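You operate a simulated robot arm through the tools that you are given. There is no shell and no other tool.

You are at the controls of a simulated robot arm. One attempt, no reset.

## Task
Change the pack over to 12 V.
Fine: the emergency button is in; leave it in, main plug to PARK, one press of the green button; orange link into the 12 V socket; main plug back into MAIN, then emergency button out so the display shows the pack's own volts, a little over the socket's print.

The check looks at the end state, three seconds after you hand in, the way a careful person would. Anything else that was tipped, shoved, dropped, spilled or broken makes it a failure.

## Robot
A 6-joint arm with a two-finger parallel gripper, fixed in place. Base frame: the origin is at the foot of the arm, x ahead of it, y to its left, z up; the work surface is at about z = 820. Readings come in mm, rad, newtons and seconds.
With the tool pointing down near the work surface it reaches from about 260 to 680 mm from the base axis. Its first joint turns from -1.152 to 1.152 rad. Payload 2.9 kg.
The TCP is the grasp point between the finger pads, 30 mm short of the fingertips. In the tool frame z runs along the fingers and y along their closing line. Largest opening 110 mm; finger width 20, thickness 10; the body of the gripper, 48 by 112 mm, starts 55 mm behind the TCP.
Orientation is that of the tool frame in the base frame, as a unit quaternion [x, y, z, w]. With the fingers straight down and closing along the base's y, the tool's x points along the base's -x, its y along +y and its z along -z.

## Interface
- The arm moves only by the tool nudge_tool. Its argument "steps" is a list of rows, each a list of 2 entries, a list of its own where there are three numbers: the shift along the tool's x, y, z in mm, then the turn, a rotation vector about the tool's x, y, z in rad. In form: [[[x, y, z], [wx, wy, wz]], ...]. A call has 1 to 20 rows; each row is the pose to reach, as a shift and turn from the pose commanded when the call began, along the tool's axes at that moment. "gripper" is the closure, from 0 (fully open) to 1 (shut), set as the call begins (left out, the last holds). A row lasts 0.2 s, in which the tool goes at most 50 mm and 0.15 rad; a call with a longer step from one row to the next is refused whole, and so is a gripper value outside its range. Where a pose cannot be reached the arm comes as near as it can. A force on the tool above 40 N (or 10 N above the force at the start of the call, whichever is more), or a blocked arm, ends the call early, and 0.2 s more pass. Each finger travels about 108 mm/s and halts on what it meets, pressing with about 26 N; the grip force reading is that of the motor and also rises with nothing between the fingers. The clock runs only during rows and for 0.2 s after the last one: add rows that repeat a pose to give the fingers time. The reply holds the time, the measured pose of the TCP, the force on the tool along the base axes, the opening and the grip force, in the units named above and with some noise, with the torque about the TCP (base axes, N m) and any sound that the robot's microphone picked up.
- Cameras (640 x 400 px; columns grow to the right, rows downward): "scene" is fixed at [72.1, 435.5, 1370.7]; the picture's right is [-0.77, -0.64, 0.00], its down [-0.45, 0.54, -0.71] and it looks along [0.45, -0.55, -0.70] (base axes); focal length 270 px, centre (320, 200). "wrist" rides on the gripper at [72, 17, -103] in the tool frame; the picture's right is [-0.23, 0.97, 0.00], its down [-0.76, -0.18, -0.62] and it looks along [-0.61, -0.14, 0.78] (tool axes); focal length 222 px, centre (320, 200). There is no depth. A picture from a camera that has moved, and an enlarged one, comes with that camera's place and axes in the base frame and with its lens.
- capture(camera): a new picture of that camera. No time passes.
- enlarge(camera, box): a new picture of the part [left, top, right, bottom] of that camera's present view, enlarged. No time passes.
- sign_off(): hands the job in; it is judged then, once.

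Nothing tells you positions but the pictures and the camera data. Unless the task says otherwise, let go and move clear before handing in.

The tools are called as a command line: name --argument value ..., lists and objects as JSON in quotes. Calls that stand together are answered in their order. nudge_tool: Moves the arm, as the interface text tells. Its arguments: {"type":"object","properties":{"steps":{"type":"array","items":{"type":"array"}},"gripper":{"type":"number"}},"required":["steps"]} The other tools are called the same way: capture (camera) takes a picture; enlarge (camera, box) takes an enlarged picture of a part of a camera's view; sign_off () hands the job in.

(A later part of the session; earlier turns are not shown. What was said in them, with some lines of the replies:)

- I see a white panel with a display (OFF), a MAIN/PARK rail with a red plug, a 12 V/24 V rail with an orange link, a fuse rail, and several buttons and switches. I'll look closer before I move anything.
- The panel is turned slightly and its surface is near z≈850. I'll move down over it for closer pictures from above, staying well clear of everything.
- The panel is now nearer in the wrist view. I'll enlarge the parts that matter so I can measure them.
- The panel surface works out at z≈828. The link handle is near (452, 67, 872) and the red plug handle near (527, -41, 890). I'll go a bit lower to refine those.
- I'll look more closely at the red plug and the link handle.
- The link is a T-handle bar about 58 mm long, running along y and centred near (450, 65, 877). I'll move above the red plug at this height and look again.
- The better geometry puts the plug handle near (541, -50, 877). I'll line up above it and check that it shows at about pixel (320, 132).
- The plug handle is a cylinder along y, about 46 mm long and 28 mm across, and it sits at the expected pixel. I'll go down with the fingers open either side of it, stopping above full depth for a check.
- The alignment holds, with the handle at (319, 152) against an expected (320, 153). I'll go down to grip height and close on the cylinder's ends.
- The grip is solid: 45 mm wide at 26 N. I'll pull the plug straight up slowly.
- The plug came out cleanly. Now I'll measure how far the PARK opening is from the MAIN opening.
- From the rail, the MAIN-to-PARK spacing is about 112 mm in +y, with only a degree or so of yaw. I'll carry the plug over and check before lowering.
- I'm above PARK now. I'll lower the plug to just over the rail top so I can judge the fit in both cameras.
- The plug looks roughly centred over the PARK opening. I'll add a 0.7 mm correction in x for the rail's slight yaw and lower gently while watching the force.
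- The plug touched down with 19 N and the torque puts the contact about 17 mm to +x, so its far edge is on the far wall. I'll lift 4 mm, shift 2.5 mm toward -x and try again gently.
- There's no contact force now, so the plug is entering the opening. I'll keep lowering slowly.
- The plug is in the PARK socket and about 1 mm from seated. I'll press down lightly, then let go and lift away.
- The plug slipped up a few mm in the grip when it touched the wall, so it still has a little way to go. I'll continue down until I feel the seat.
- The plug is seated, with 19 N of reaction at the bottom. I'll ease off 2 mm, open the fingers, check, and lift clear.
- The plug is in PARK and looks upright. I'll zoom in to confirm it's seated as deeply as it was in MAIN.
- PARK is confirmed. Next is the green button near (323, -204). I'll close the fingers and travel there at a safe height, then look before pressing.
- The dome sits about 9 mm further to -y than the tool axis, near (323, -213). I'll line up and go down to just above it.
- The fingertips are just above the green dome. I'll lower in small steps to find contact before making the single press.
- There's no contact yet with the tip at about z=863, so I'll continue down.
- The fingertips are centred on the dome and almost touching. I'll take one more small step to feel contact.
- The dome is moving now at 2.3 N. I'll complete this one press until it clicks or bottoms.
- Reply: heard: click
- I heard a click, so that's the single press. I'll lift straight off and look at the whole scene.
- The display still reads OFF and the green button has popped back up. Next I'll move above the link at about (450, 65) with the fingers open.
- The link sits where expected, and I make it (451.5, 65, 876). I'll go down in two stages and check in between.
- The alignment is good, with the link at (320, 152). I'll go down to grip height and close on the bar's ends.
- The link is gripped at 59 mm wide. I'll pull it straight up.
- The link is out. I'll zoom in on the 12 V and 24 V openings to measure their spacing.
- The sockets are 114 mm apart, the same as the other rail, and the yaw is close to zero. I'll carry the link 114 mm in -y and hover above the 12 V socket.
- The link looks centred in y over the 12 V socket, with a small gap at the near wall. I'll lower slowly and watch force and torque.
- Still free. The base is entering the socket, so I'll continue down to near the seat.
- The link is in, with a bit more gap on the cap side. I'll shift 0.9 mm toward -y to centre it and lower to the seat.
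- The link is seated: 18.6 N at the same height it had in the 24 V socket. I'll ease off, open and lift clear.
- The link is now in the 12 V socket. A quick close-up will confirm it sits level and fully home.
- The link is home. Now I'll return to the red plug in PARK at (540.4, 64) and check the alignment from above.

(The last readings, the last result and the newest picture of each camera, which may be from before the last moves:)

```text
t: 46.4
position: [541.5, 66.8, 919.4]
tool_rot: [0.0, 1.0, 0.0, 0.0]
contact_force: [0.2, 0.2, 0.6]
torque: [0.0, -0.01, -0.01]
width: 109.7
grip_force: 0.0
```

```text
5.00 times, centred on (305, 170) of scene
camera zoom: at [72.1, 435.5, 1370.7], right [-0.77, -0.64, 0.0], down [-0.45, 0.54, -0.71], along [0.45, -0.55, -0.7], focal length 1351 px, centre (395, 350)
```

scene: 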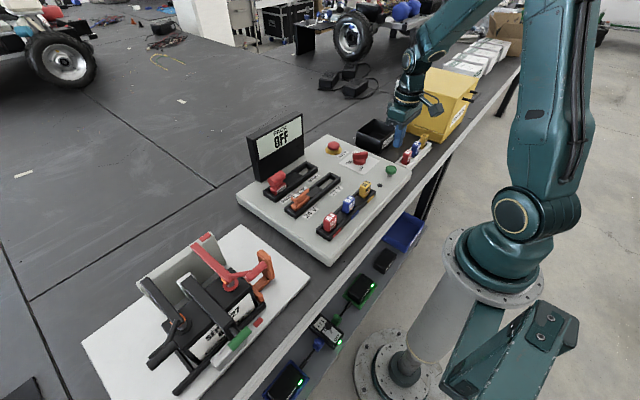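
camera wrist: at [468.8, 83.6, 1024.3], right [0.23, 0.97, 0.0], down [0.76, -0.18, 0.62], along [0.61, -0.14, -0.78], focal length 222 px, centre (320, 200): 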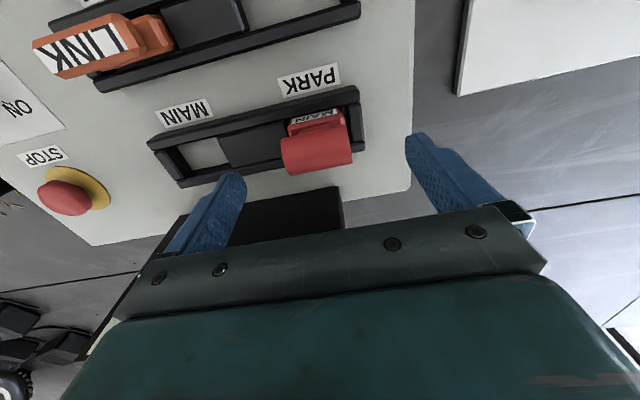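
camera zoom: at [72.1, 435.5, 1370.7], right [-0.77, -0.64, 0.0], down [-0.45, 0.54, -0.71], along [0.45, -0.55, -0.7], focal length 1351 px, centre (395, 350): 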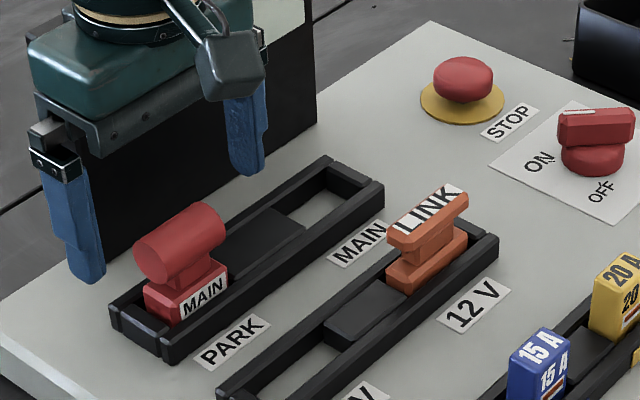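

The plug is about 2.5 mm to -y of the tool centre. I'll correct that, go down to grip height and close.

nudge_tool --steps '[[[0, -2.5, 0], [0, 0, 0]], [[0, -2.5, 16], [0, 0, 0]], [[0, -2.5, 32.5], [0, 0, 0]], [[0, -2.5, 32.5], [0, 0, 0]]]'

nudge_tool --steps '[[[0, 0, 0], [0, 0, 0]], [[0, 0, 0], [0, 0, 0]], [[0, 0, 0], [0, 0, 0]], [[0, 0, 0], [0, 0, 0]]]' --gripper 1.0

enlarge --camera "wrist" --box '[220, 80, 420, 230]'

enlarge --camera "scene" --box '[260, 130, 350, 210]'

```text
t: 47.4
position: [539.6, 62.7, 887.4]
tool_rot: [0.0, 1.0, 0.0, 0.0]
contact_force: [0.6, 0.7, 0.1]
torque: [-0.01, 0.02, -0.01]
width: 109.9
grip_force: 0.0
```

```text
t: 48.4
position: [539.6, 62.5, 887.5]
tool_rot: [0.0, 1.0, 0.0, 0.0]
contact_force: [0.4, 1.2, 1.2]
torque: [0.09, 0.0, 0.0]
width: 45.6
grip_force: 26.0
```

```text
2.67 times, centred on (320, 155) of wrist
camera zoom: at [468.0, 80.6, 991.2], right [0.23, 0.97, 0.0], down [0.76, -0.18, 0.62], along [0.61, -0.14, -0.78], focal length 592 px, centre (320, 320)
```

zoom: 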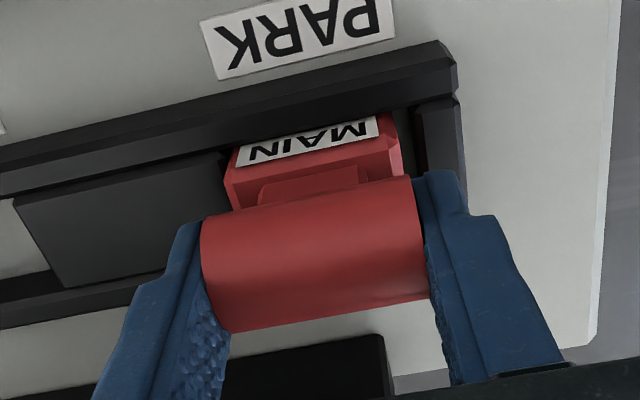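

```text
5.00 times, centred on (305, 170) of scene
camera zoom: at [72.1, 435.5, 1370.7], right [-0.77, -0.64, 0.0], down [-0.45, 0.54, -0.71], along [0.45, -0.55, -0.7], focal length 1351 px, centre (395, 350)
```

zoom: 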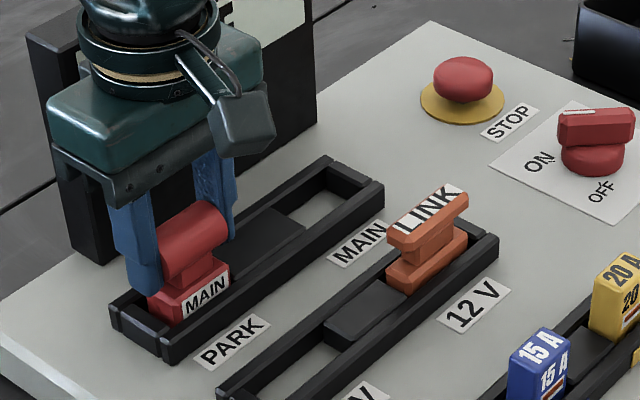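

The plug is gripped. I'll lift it clear and carry it back over MAIN, 112 mm in -y and 0.5 mm in +x.

nudge_tool --steps '[[[0, 0, -4], [0, 0, 0]], [[0, 0, -10], [0, 0, 0]], [[0, 0, -20], [0, 0, 0]], [[0, 0, -35], [0, 0, 0]], [[0, 0, -50], [0, 0, 0]], [[0, 0, -50], [0, 0, 0]]]'

nudge_tool --steps '[[[0, -35, 0], [0, 0, 0]], [[-0.3, -75, 0], [0, 0, 0]], [[-0.5, -112, 0], [0, 0, 0]], [[-0.5, -112, 0], [0, 0, 0]], [[-0.5, -112, 22], [0, 0, 0]], [[-0.5, -112, 22], [0, 0, 0]]]'

enlarge --camera "wrist" --box '[220, 70, 420, 220]'

enlarge --camera "scene" --box '[280, 140, 340, 190]'

```text
t: 49.8
position: [541.0, 61.6, 941.1]
tool_rot: [0.0, 1.0, 0.0, -0.001]
contact_force: [0.4, -0.2, -1.2]
torque: [-0.03, 0.02, 0.0]
width: 45.5
grip_force: 26.1
```

```text
t: 51.2
position: [540.9, -48.9, 916.0]
tool_rot: [0.0, 1.0, 0.0, -0.001]
contact_force: [-1.2, 0.2, -1.1]
torque: [-0.02, 0.01, -0.04]
width: 45.6
grip_force: 26.5
```

```text
2.67 times, centred on (320, 145) of wrist
camera zoom: at [468.1, -31.3, 1020.7], right [0.23, 0.97, 0.0], down [0.76, -0.18, 0.62], along [0.61, -0.14, -0.78], focal length 592 px, centre (320, 347)
```

zoom: 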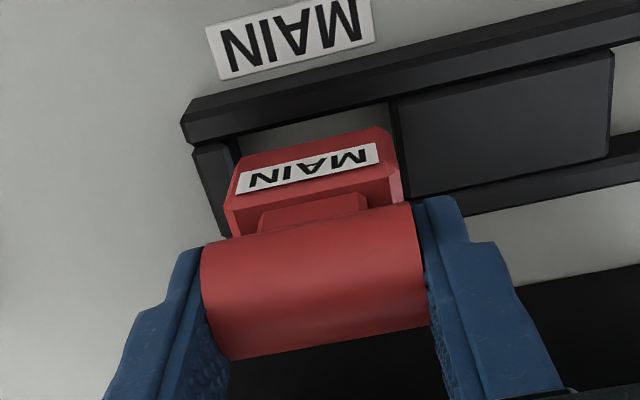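

```text
8.00 times, centred on (310, 165) of scene
camera zoom: at [72.1, 435.5, 1370.7], right [-0.77, -0.64, 0.0], down [-0.45, 0.54, -0.71], along [0.45, -0.55, -0.7], focal length 2161 px, centre (400, 480)
```

zoom: 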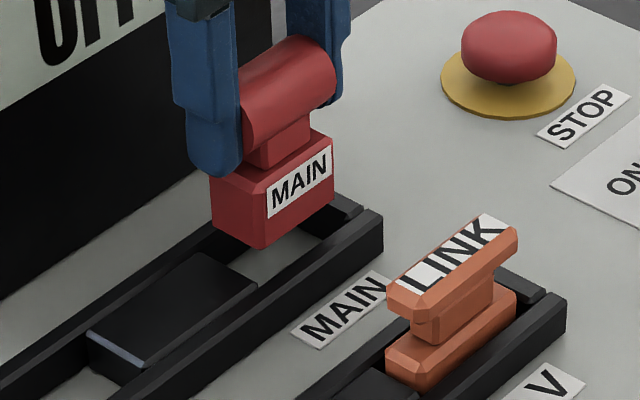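

The plug is over MAIN. I'll fine-tune to its original seated coordinates and lower slowly.

nudge_tool --steps '[[[-0.3, 0.6, 4], [0, 0, 0]], [[-0.3, 0.6, 8], [0, 0, 0]], [[-0.3, 0.6, 11], [0, 0, 0]], [[-0.3, 0.6, 11], [0, 0, 0]]]'

enlarge --camera "scene" --box '[280, 140, 340, 190]'

```text
t: 52.2
position: [540.8, -49.7, 905.5]
tool_rot: [0.0, 1.0, 0.001, -0.001]
contact_force: [-0.1, 0.7, -1.0]
torque: [-0.04, 0.03, 0.02]
width: 45.6
grip_force: 26.0
```

```text
8.00 times, centred on (310, 165) of scene
camera zoom: at [72.1, 435.5, 1370.7], right [-0.77, -0.64, 0.0], down [-0.45, 0.54, -0.71], along [0.45, -0.55, -0.7], focal length 2161 px, centre (400, 480)
```

zoom: 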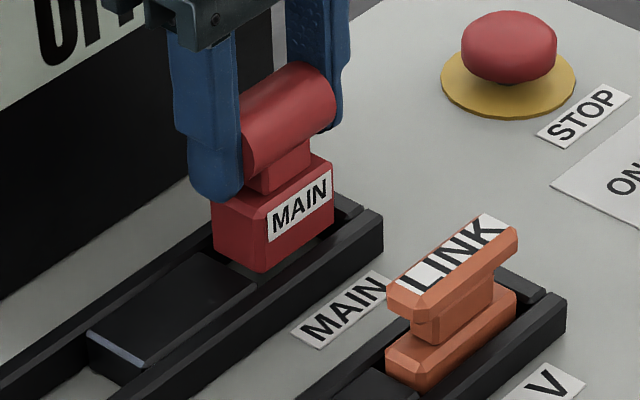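

nudge_tool --steps '[[[0, 0, 2], [0, 0, 0]], [[0, 0, 4], [0, 0, 0]], [[0, 0, 6], [0, 0, 0]], [[0, 0, 6], [0, 0, 0]]]'

```text
t: 53.2
position: [540.8, -49.7, 900.0]
tool_rot: [0.0, 1.0, 0.0, 0.0]
contact_force: [0.0, 0.2, -0.7]
torque: [0.0, -0.03, -0.01]
width: 45.2
grip_force: 26.0
```

No contact, so the plug is entering. I'll lower it to the seat.

nudge_tool --steps '[[[0, 0, 3], [0, 0, 0]], [[0, 0, 6], [0, 0, 0]], [[0, 0, 9], [0, 0, 0]], [[0, 0, 11], [0, 0, 0]], [[0, 0, 12], [0, 0, 0]], [[0, 0, 12], [0, 0, 0]]]'

enlarge --camera "scene" --box '[280, 140, 340, 190]'

enlarge --camera "wrist" --box '[220, 70, 420, 220]'

```text
t: 54.6
position: [540.5, -49.1, 887.6]
tool_rot: [0.0, 1.0, 0.0, 0.0]
contact_force: [0.4, 0.1, -0.8]
torque: [0.03, 0.01, 0.02]
width: 45.3
grip_force: 26.3
```

```text
8.00 times, centred on (310, 165) of scene
camera zoom: at [72.1, 435.5, 1370.7], right [-0.77, -0.64, 0.0], down [-0.45, 0.54, -0.71], along [0.45, -0.55, -0.7], focal length 2161 px, centre (400, 480)
```

zoom: 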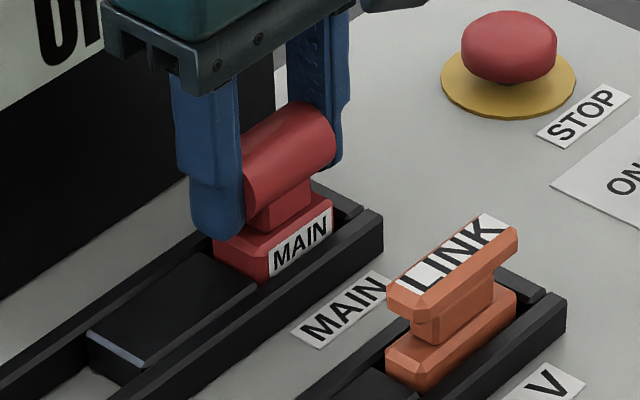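

```text
2.67 times, centred on (320, 145) of wrist
camera zoom: at [468.3, -30.6, 991.2], right [0.23, 0.97, 0.0], down [0.76, -0.18, 0.62], along [0.61, -0.14, -0.78], focal length 592 px, centre (320, 347)
```

zoom: 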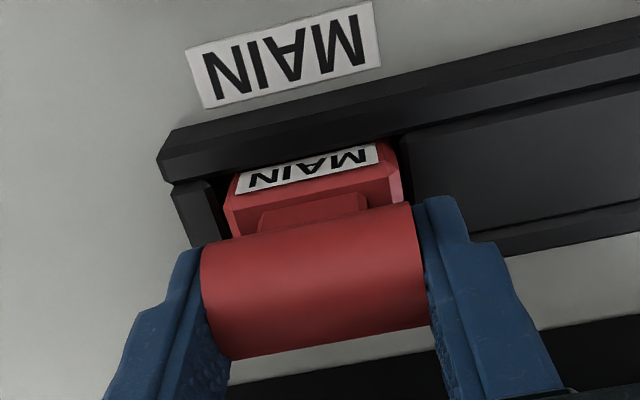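

nudge_tool --steps '[[[0, 0, 1], [0, 0, 0]], [[0, 0, 2], [0, 0, 0]], [[0, 0, 2], [0, 0, 0]]]'

```text
t: 55.4
position: [541.0, -48.3, 887.4]
tool_rot: [0.0, 1.0, 0.001, 0.002]
contact_force: [-4.7, -0.1, 19.0]
torque: [0.03, 0.29, -0.03]
width: 45.6
grip_force: 26.4
```

The plug is seated in MAIN, with 19 N at the same height as before. I'll ease off, open and lift clear.

nudge_tool --steps '[[[0, 0, -1.5], [0, 0, 0]], [[0, 0, -1.5], [0, 0, 0]]]'

nudge_tool --steps '[[[0, 0, 0], [0, 0, 0]], [[0, 0, 0], [0, 0, 0]], [[0, 0, 0], [0, 0, 0]]]' --gripper 0.3

nudge_tool --steps '[[[0, 0, -20], [0, 0, 0]], [[0, 0, -50], [0, 0, 0]], [[0, 0, -75], [0, 0, 0]], [[0, 0, -75], [0, 0, 0]]]'

enlarge --camera "scene" --box '[270, 130, 360, 210]'

capture --camera "wrist"

enlarge --camera "scene" --box '[290, 150, 330, 190]'

```text
t: 56.0
position: [541.9, -47.7, 886.7]
tool_rot: [0.0, 1.0, 0.0, 0.001]
contact_force: [1.6, -1.8, 11.2]
torque: [-0.05, -0.13, -0.03]
width: 45.3
grip_force: 26.0
```

```text
t: 56.8
position: [541.2, -49.0, 887.8]
tool_rot: [0.0, 1.0, 0.0, 0.001]
contact_force: [-0.3, 0.6, 0.5]
torque: [-0.01, 0.01, 0.02]
width: 76.8
grip_force: 0.2
```

```text
t: 57.8
position: [540.6, -50.6, 961.5]
tool_rot: [-0.001, 1.0, 0.0, 0.001]
contact_force: [0.1, -0.2, 0.0]
torque: [-0.01, -0.01, -0.04]
width: 76.7
grip_force: 0.1
```

```text
5.00 times, centred on (315, 170) of scene
camera zoom: at [72.1, 435.5, 1370.7], right [-0.77, -0.64, 0.0], down [-0.45, 0.54, -0.71], along [0.45, -0.55, -0.7], focal length 1351 px, centre (345, 350)
```

zoom: 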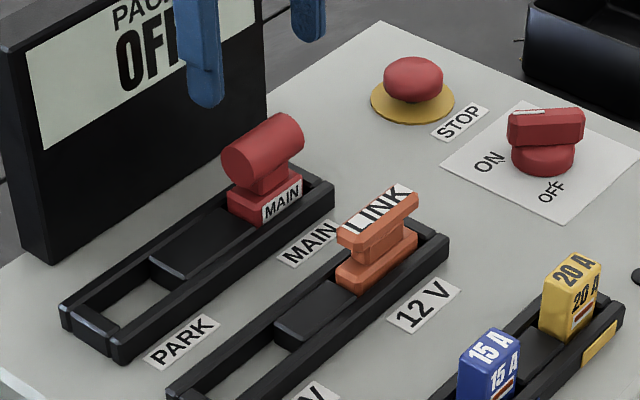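

```text
taken
camera wrist: at [468.2, -32.0, 1065.9], right [0.23, 0.97, 0.0], down [0.76, -0.18, 0.62], along [0.61, -0.14, -0.78], focal length 222 px, centre (320, 200)
```

wrist: 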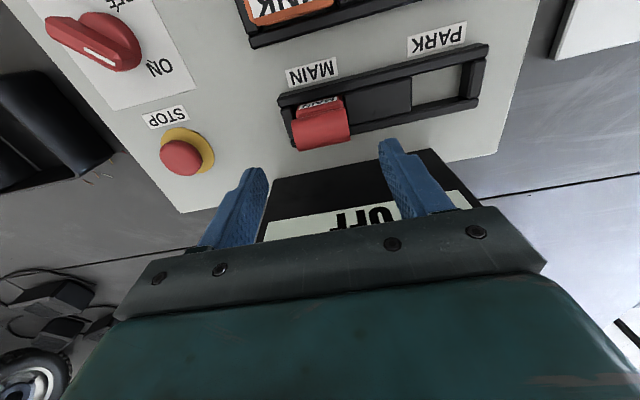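

```text
10.00 times, centred on (310, 170) of scene
camera zoom: at [72.1, 435.5, 1370.7], right [-0.77, -0.64, 0.0], down [-0.45, 0.54, -0.71], along [0.45, -0.55, -0.7], focal length 2701 px, centre (420, 500)
```

zoom: 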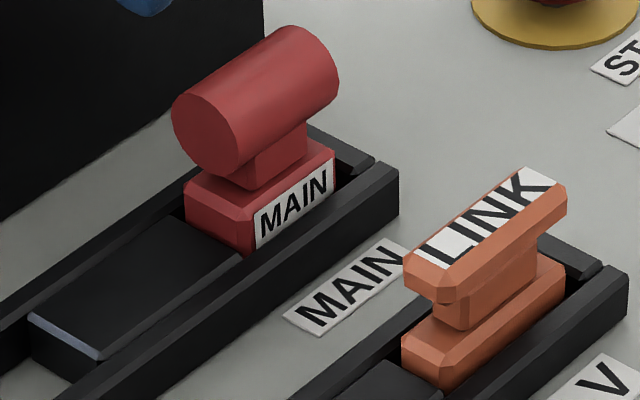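

Both the plug and the link are seated. Now I'll study the emergency button to see whether it has twist arrows or is a plain pull.

enlarge --camera "scene" --box '[315, 130, 355, 170]'

enlarge --camera "wrist" --box '[130, 90, 240, 210]'

```text
10.00 times, centred on (335, 150) of scene
camera zoom: at [72.1, 435.5, 1370.7], right [-0.77, -0.64, 0.0], down [-0.45, 0.54, -0.71], along [0.45, -0.55, -0.7], focal length 2701 px, centre (170, 700)
```

zoom: 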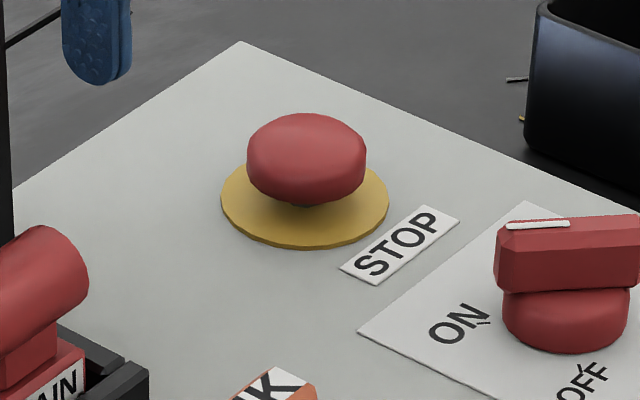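

```text
3.33 times, centred on (185, 150) of wrist
camera zoom: at [468.2, -32.0, 1065.9], right [0.23, 0.97, 0.0], down [0.76, -0.18, 0.62], along [0.61, -0.14, -0.78], focal length 740 px, centre (770, 367)
```

zoom: 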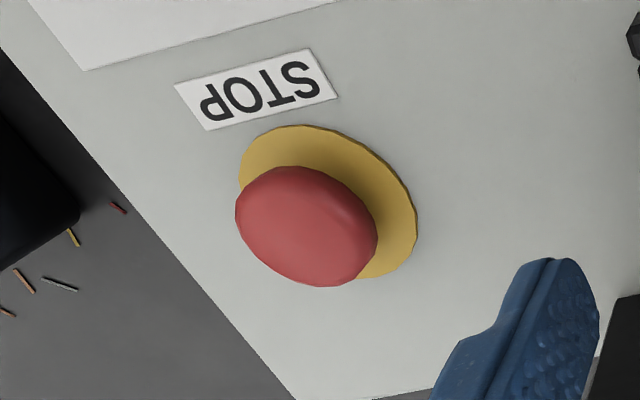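

The button is a plain mushroom head with no twist arrows, centred near (547, -210, 845) and in the pushed-in position. I'll move above it with a moderate opening and check.

nudge_tool --steps '[[[-1, -40, 0], [0, 0, 0]], [[-3, -80, 0], [0, 0, 0]], [[-4.5, -120, 0], [0, 0, 0]], [[-5.8, -160, 0], [0, 0, 0]], [[-5.8, -160, 0], [0, 0, 0]], [[-5.8, -160, 30], [0, 0, 0]], [[-5.8, -160, 30], [0, 0, 0]]]' --gripper 0.4

capture --camera "wrist"

enlarge --camera "scene" --box '[290, 100, 390, 180]'

```text
t: 59.4
position: [546.0, -209.5, 933.7]
tool_rot: [0.0, 1.0, 0.001, 0.0]
contact_force: [-0.2, -0.1, 0.5]
torque: [0.01, 0.02, -0.01]
width: 65.8
grip_force: 0.0
```

```text
taken
camera wrist: at [473.6, -190.8, 1036.8], right [0.23, 0.97, 0.0], down [0.76, -0.18, 0.62], along [0.61, -0.14, -0.78], focal length 222 px, centre (320, 200)
```

wrist: 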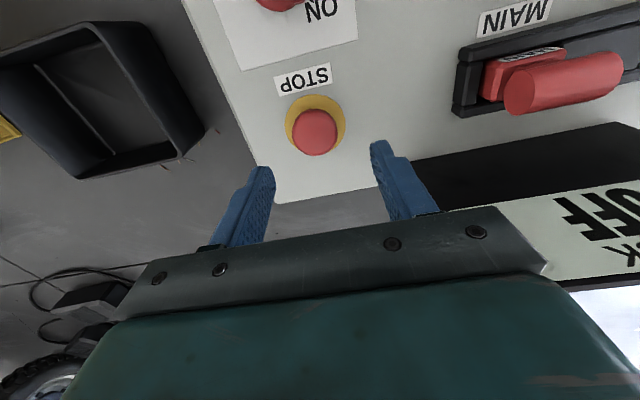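

```text
5.00 times, centred on (340, 140) of scene
camera zoom: at [72.1, 435.5, 1370.7], right [-0.77, -0.64, 0.0], down [-0.45, 0.54, -0.71], along [0.45, -0.55, -0.7], focal length 1351 px, centre (220, 500)
```

zoom: 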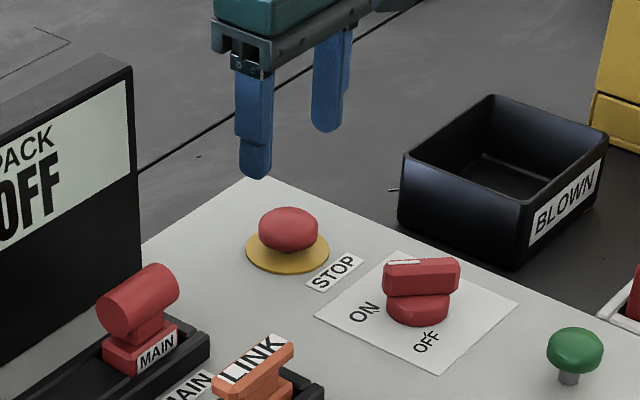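

The head is near (548.5, -215, 842). I'll correct for that, descend part way and re-check.

nudge_tool --steps '[[[-1.5, -5, 0], [0, 0, 0]], [[-1.5, -5, 20], [0, 0, 0]], [[-1.5, -5, 36], [0, 0, 0]], [[-1.5, -5, 36], [0, 0, 0]]]'

enlarge --camera "wrist" --box '[220, 80, 420, 230]'

enlarge --camera "scene" --box '[305, 110, 365, 170]'

```text
t: 60.4
position: [548.6, -214.4, 897.0]
tool_rot: [0.0, 1.0, -0.001, -0.001]
contact_force: [-0.2, 0.9, -0.8]
torque: [0.01, 0.0, 0.01]
width: 66.1
grip_force: 0.1
```

```text
2.67 times, centred on (320, 155) of wrist
camera zoom: at [475.9, -196.1, 1000.5], right [0.23, 0.97, 0.0], down [0.76, -0.18, 0.62], along [0.61, -0.14, -0.78], focal length 592 px, centre (320, 320)
```

zoom: 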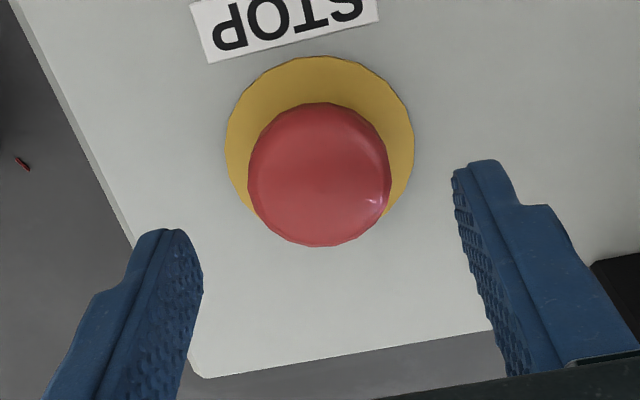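

```text
6.67 times, centred on (335, 140) of scene
camera zoom: at [72.1, 435.5, 1370.7], right [-0.77, -0.64, 0.0], down [-0.45, 0.54, -0.71], along [0.45, -0.55, -0.7], focal length 1801 px, centre (220, 600)
```

zoom: 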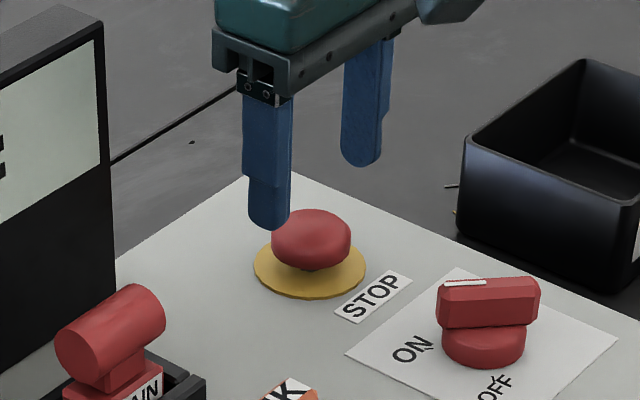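

The head is centred between the fingers. I'll go down around it, keeping the tips a few mm above the yellow plate, and then close.

nudge_tool --steps '[[[0, 0, 10], [0, 0, 0]], [[0, 0, 20], [0, 0, 0]], [[0, 0, 27], [0, 0, 0]], [[0, 0, 27], [0, 0, 0]]]'

enlarge --camera "scene" --box '[305, 110, 365, 170]'

enlarge --camera "wrist" --box '[220, 80, 420, 230]'

```text
t: 61.4
position: [548.6, -214.0, 868.6]
tool_rot: [0.0, 1.0, 0.0, 0.0]
contact_force: [0.0, 0.1, -0.1]
torque: [-0.03, -0.02, -0.01]
width: 66.2
grip_force: 0.0
```

```text
6.67 times, centred on (335, 140) of scene
camera zoom: at [72.1, 435.5, 1370.7], right [-0.77, -0.64, 0.0], down [-0.45, 0.54, -0.71], along [0.45, -0.55, -0.7], focal length 1801 px, centre (220, 600)
```

zoom: 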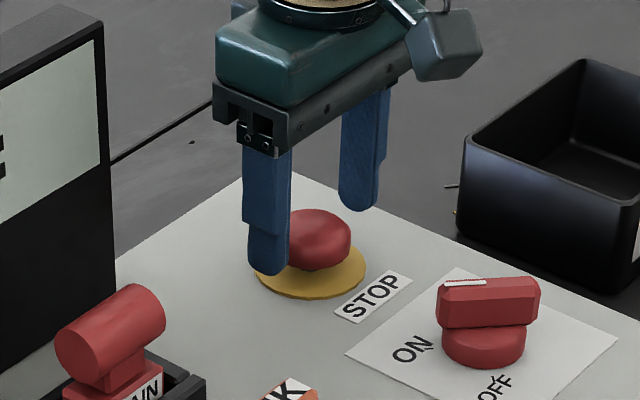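

```text
2.67 times, centred on (320, 155) of wrist
camera zoom: at [476.0, -196.5, 973.3], right [0.23, 0.97, 0.0], down [0.76, -0.18, 0.62], along [0.61, -0.14, -0.78], focal length 592 px, centre (320, 320)
```

zoom: 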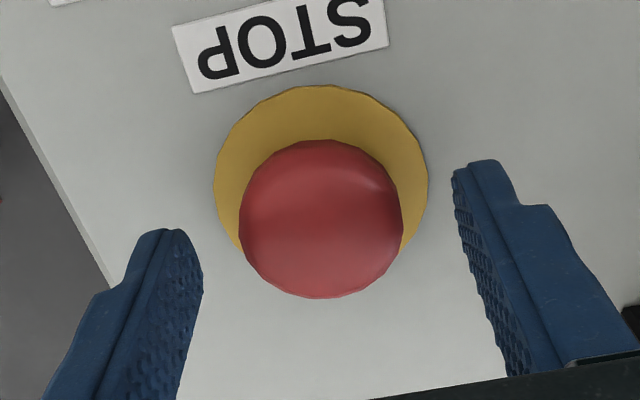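

The fingers straddle the head with the tips just below its widest part. I'll close on it.

nudge_tool --steps '[[[0, 0, 1.5], [0, 0, 0]], [[0, 0, 1.5], [0, 0, 0]]]'

nudge_tool --steps '[[[0, 0, 0], [0, 0, 0]], [[0, 0, 0], [0, 0, 0]], [[0, 0, 0], [0, 0, 0]]]' --gripper 1.0

enlarge --camera "scene" --box '[305, 110, 365, 170]'

enlarge --camera "wrist" --box '[220, 80, 420, 230]'

```text
t: 62.0
position: [547.3, -214.1, 867.9]
tool_rot: [0.0, 1.0, 0.0, 0.0]
contact_force: [-0.2, -0.1, 0.0]
torque: [0.01, 0.03, -0.01]
width: 66.0
grip_force: 0.1
```

```text
t: 62.8
position: [547.7, -215.0, 867.6]
tool_rot: [0.0, 1.0, 0.001, 0.001]
contact_force: [-0.1, -2.5, -0.3]
torque: [0.17, 0.01, -0.03]
width: 40.4
grip_force: 44.6
```

```text
6.67 times, centred on (335, 140) of scene
camera zoom: at [72.1, 435.4, 1370.7], right [-0.77, -0.64, 0.0], down [-0.45, 0.54, -0.71], along [0.45, -0.55, -0.7], focal length 1801 px, centre (220, 600)
```

zoom: 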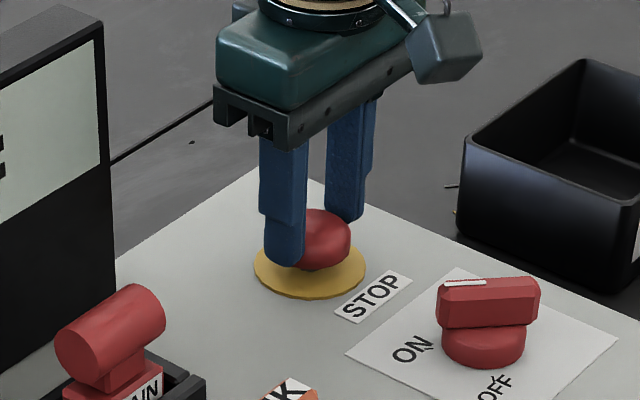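

```text
2.67 times, centred on (320, 155) of wrist
camera zoom: at [475.8, -196.8, 971.9], right [0.23, 0.97, 0.0], down [0.76, -0.18, 0.62], along [0.61, -0.14, -0.78], focal length 592 px, centre (320, 320)
```

zoom: 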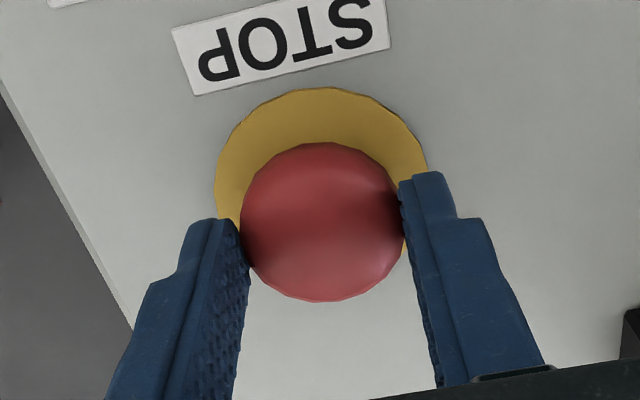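

The grip is firm at 40 mm. I'll pull straight up in small steps and listen for the latch.

nudge_tool --steps '[[[0, 0, -1], [0, 0, 0]], [[0, 0, -2], [0, 0, 0]], [[0, 0, -3], [0, 0, 0]], [[0, 0, -4], [0, 0, 0]], [[0, 0, -4], [0, 0, 0]]]'

enlarge --camera "scene" --box '[245, 110, 365, 180]'

```text
t: 64.0
position: [548.9, -213.4, 870.4]
tool_rot: [0.0, 1.0, 0.001, -0.001]
contact_force: [-1.6, -0.5, -2.4]
torque: [-0.23, 0.39, -0.01]
width: 40.3
grip_force: 44.7
```

```text
5.33 times, centred on (305, 145) of scene
camera zoom: at [72.1, 435.4, 1370.7], right [-0.77, -0.64, 0.0], down [-0.45, 0.54, -0.71], along [0.45, -0.55, -0.7], focal length 1441 px, centre (400, 493)
```

zoom: 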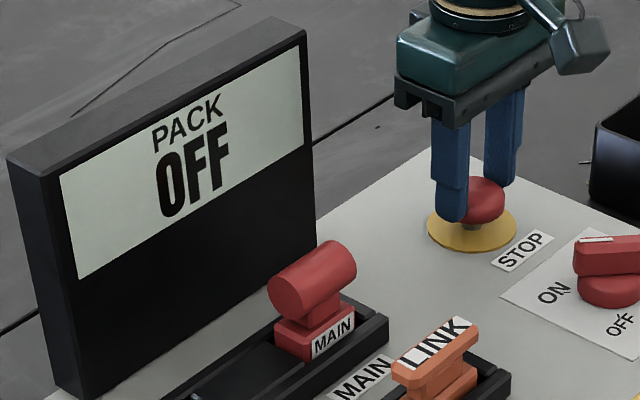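

The head is rising with it. The display still reads OFF, so I'll keep pulling gently.

nudge_tool --steps '[[[0, 0, -1], [0, 0, 0]], [[0, 0, -2], [0, 0, 0]], [[0, 0, -3], [0, 0, 0]], [[0, 0, -4], [0, 0, 0]], [[0, 0, -4], [0, 0, 0]]]'

enlarge --camera "scene" --box '[245, 110, 365, 180]'

```text
t: 65.2
position: [548.3, -215.4, 877.4]
tool_rot: [0.0, 1.0, 0.0, 0.0]
contact_force: [-2.8, -2.7, 1.5]
torque: [0.16, 0.07, 0.03]
width: 40.4
grip_force: 44.7
```

```text
5.33 times, centred on (305, 145) of scene
camera zoom: at [72.0, 435.4, 1370.7], right [-0.77, -0.64, 0.0], down [-0.45, 0.54, -0.71], along [0.45, -0.55, -0.7], focal length 1441 px, centre (400, 493)
```

zoom: 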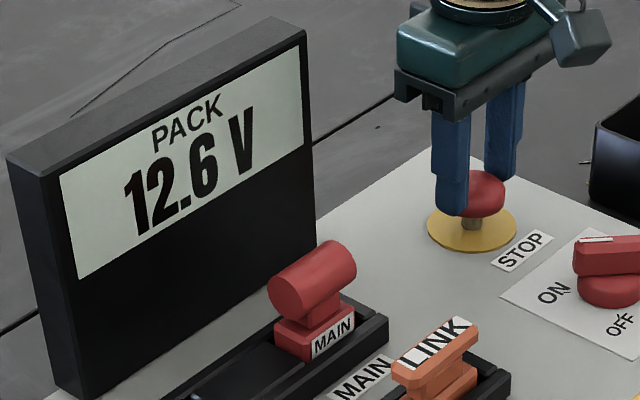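

The display now shows 12.6 V, a little over 12. I'll pull a touch more to make sure it's at its out stop.

nudge_tool --steps '[[[0, 0, -0.7], [0, 0, 0]], [[0, 0, -1.4], [0, 0, 0]], [[0, 0, -1.4], [0, 0, 0]]]'

enlarge --camera "scene" --box '[305, 110, 365, 170]'

```text
t: 66.0
position: [548.0, -214.6, 876.5]
tool_rot: [0.0, 1.0, 0.0, 0.001]
contact_force: [-2.7, -4.5, 1.9]
torque: [0.06, 0.09, 0.04]
width: 40.3
grip_force: 45.4
```

```text
6.67 times, centred on (335, 140) of scene
camera zoom: at [72.0, 435.4, 1370.7], right [-0.77, -0.64, 0.0], down [-0.45, 0.54, -0.71], along [0.45, -0.55, -0.7], focal length 1801 px, centre (220, 600)
```

zoom: 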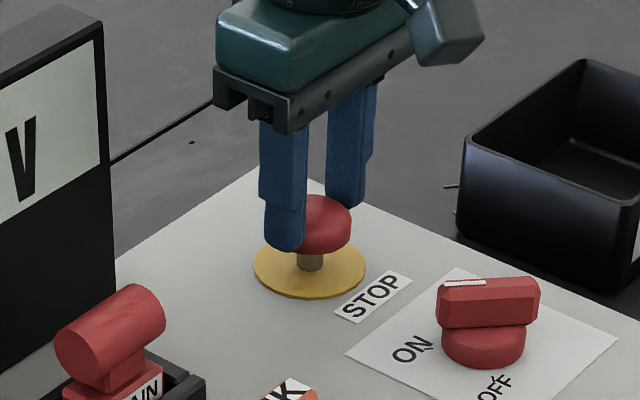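

The button is out, with its stem showing. I'll open the fingers, pause, and check that it stays out before I lift away.

nudge_tool --steps '[[[0, 0, 0], [0, 0, 0]], [[0, 0, 0], [0, 0, 0]], [[0, 0, 0], [0, 0, 0]]]' --gripper 0.4

enlarge --camera "scene" --box '[245, 110, 365, 180]'

```text
t: 66.8
position: [547.8, -216.1, 876.9]
tool_rot: [0.0, 1.0, 0.001, 0.0]
contact_force: [0.3, 0.2, 0.5]
torque: [0.03, -0.02, -0.02]
width: 65.9
grip_force: 0.0
```

```text
5.33 times, centred on (305, 145) of scene
camera zoom: at [72.1, 435.5, 1370.7], right [-0.77, -0.64, 0.0], down [-0.45, 0.54, -0.71], along [0.45, -0.55, -0.7], focal length 1441 px, centre (400, 493)
```

zoom: 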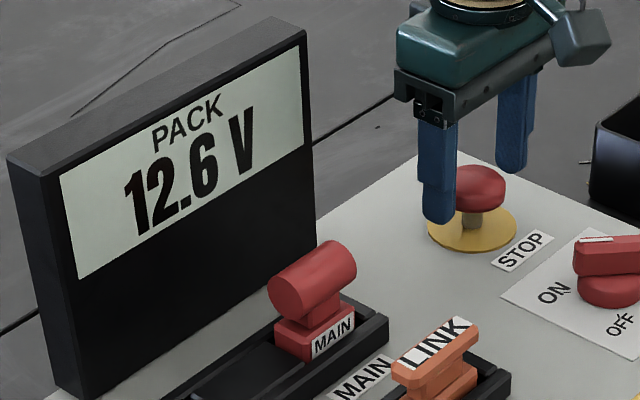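

The button stays out and the display holds at 12.6 V. I'll lift straight up and move clear, then inspect everything once more.

nudge_tool --steps '[[[0, 0, -20], [0, 0, 0]], [[0, 0, -60], [0, 0, 0]], [[0, 0, -105], [0, 0, 0]], [[0, 0, -150], [0, 0, 0]], [[30, 30, -180], [0, 0, 0]], [[70, 60, -190], [0, 0, 0]], [[110, 90, -200], [0, 0, 0]], [[150, 120, -200], [0, 0, 0]], [[150, 120, -200], [0, 0, 0]]]'

capture --camera "scene"

enlarge --camera "scene" --box '[230, 100, 430, 270]'

capture --camera "wrist"

```text
refused: row 5 steps farther than a row can; nothing moved
```

```text
taken
```

scene: 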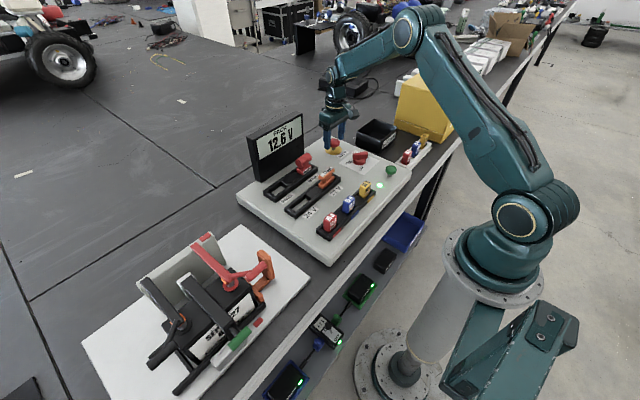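

```text
2.35 times, centred on (330, 185) of scene
camera zoom: at [72.1, 435.5, 1370.7], right [-0.77, -0.64, 0.0], down [-0.45, 0.54, -0.71], along [0.45, -0.55, -0.7], focal length 636 px, centre (296, 235)
```

zoom: 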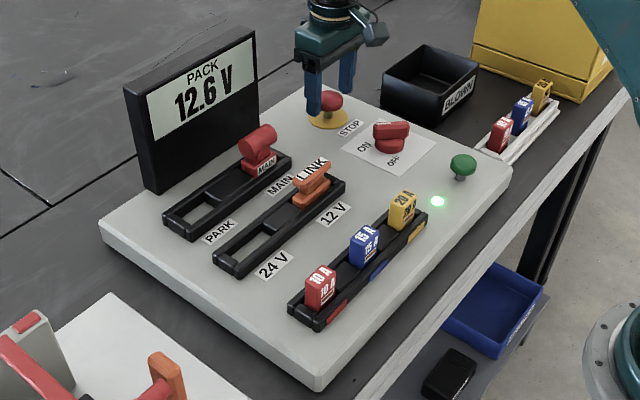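

```text
taken
camera wrist: at [475.8, -196.3, 980.4], right [0.23, 0.97, 0.0], down [0.76, -0.18, 0.62], along [0.61, -0.14, -0.78], focal length 222 px, centre (320, 200)
```

wrist: 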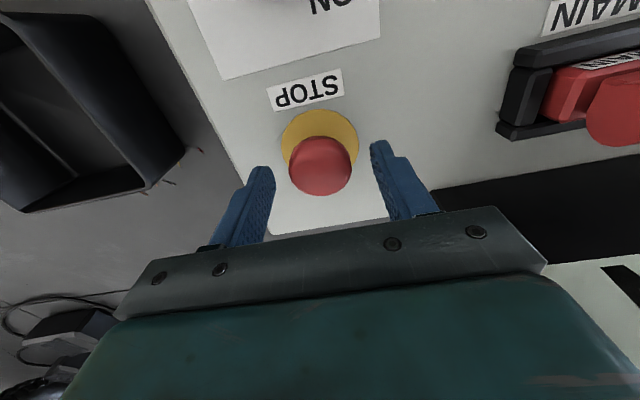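

One row in that call was too long, so it was refused and nothing moved. The indicator lamp is now lit green and the display reads 12.6 V. I'll lift away with shorter rows.

nudge_tool --steps '[[[0, 0, -20], [0, 0, 0]], [[0, 0, -60], [0, 0, 0]], [[0, 0, -100], [0, 0, 0]], [[0, 0, -140], [0, 0, 0]], [[20, 20, -165], [0, 0, 0]], [[45, 40, -180], [0, 0, 0]], [[75, 60, -190], [0, 0, 0]], [[105, 80, -195], [0, 0, 0]], [[135, 100, -200], [0, 0, 0]], [[135, 100, -200], [0, 0, 0]]]'

capture --camera "scene"

enlarge --camera "scene" --box '[230, 100, 430, 270]'

capture --camera "wrist"

```text
t: 69.0
position: [411.2, -112.5, 1078.1]
tool_rot: [0.0, 1.0, 0.0, 0.0]
contact_force: [0.4, 0.6, -0.8]
torque: [-0.02, -0.02, 0.01]
width: 65.8
grip_force: 0.0
```

```text
taken
```

scene: 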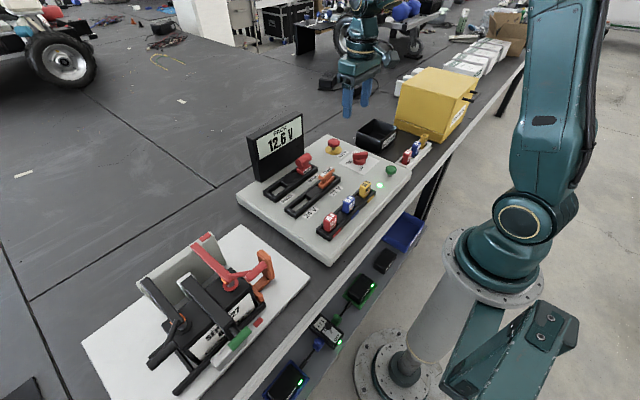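

```text
2.35 times, centred on (330, 185) of scene
camera zoom: at [72.1, 435.5, 1370.7], right [-0.77, -0.64, 0.0], down [-0.45, 0.54, -0.71], along [0.45, -0.55, -0.7], focal length 636 px, centre (296, 235)
```

zoom: 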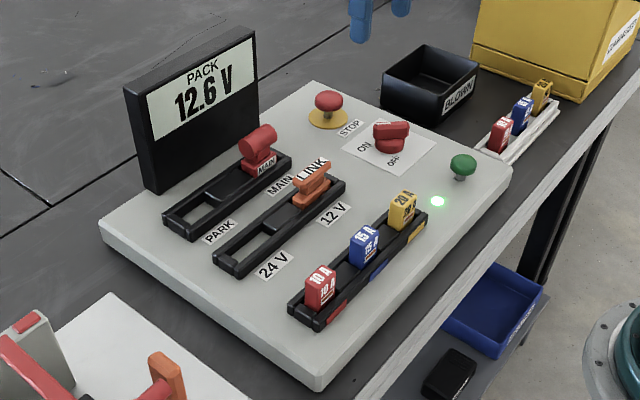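

```text
taken
camera wrist: at [338.7, -94.6, 1182.1], right [0.23, 0.97, 0.0], down [0.76, -0.18, 0.62], along [0.61, -0.14, -0.78], focal length 222 px, centre (320, 200)
```

wrist: 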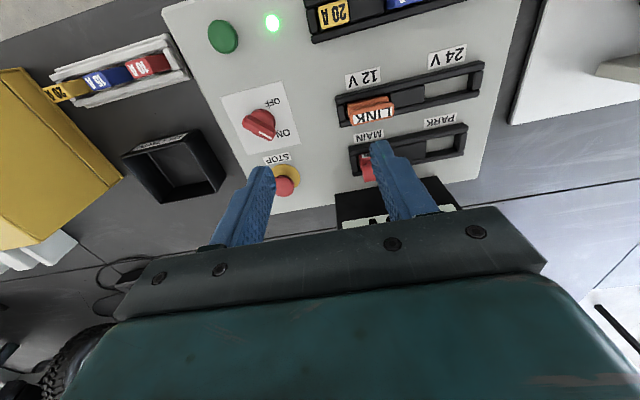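

Everything checks out:
- The link is in the 12 V socket and the main plug is in MAIN.
- The emergency button is out, the lamp is green and the display reads "PACK 12.6 V".
- The ON/OFF knob, the fuses and the rest of the bench are as they were.

The arm has let go and is clear, so I'm handing in.

sign_off

```text
The job is handed in.
```

The pack is changed over to 12 V. The display shows "PACK 12.6 V", a little over the socket's print, and the indicator lamp on the panel has come on green. I've handed the job in.

I followed your order:

1. **PARK:** I moved the main plug to PARK with the emergency button still in.
2. **Green button:** I pressed it once and heard one click.
3. **Link:** I moved the orange link from the 24 V socket to the 12 V socket, and it sits fully in.
4. **MAIN:** I put the main plug back in MAIN, fully in.
5. **Emergency button:** I pulled it straight up and it stays out.

On the first try at PARK, the plug's edge touched the socket wall at about 19 N. I lifted it, shifted it slightly and it then went in cleanly; I saw no damage.

I didn't touch the ON/OFF knob, the fuses or anything else on the bench, and they look unchanged. The arm has let go and is clear of the panel.
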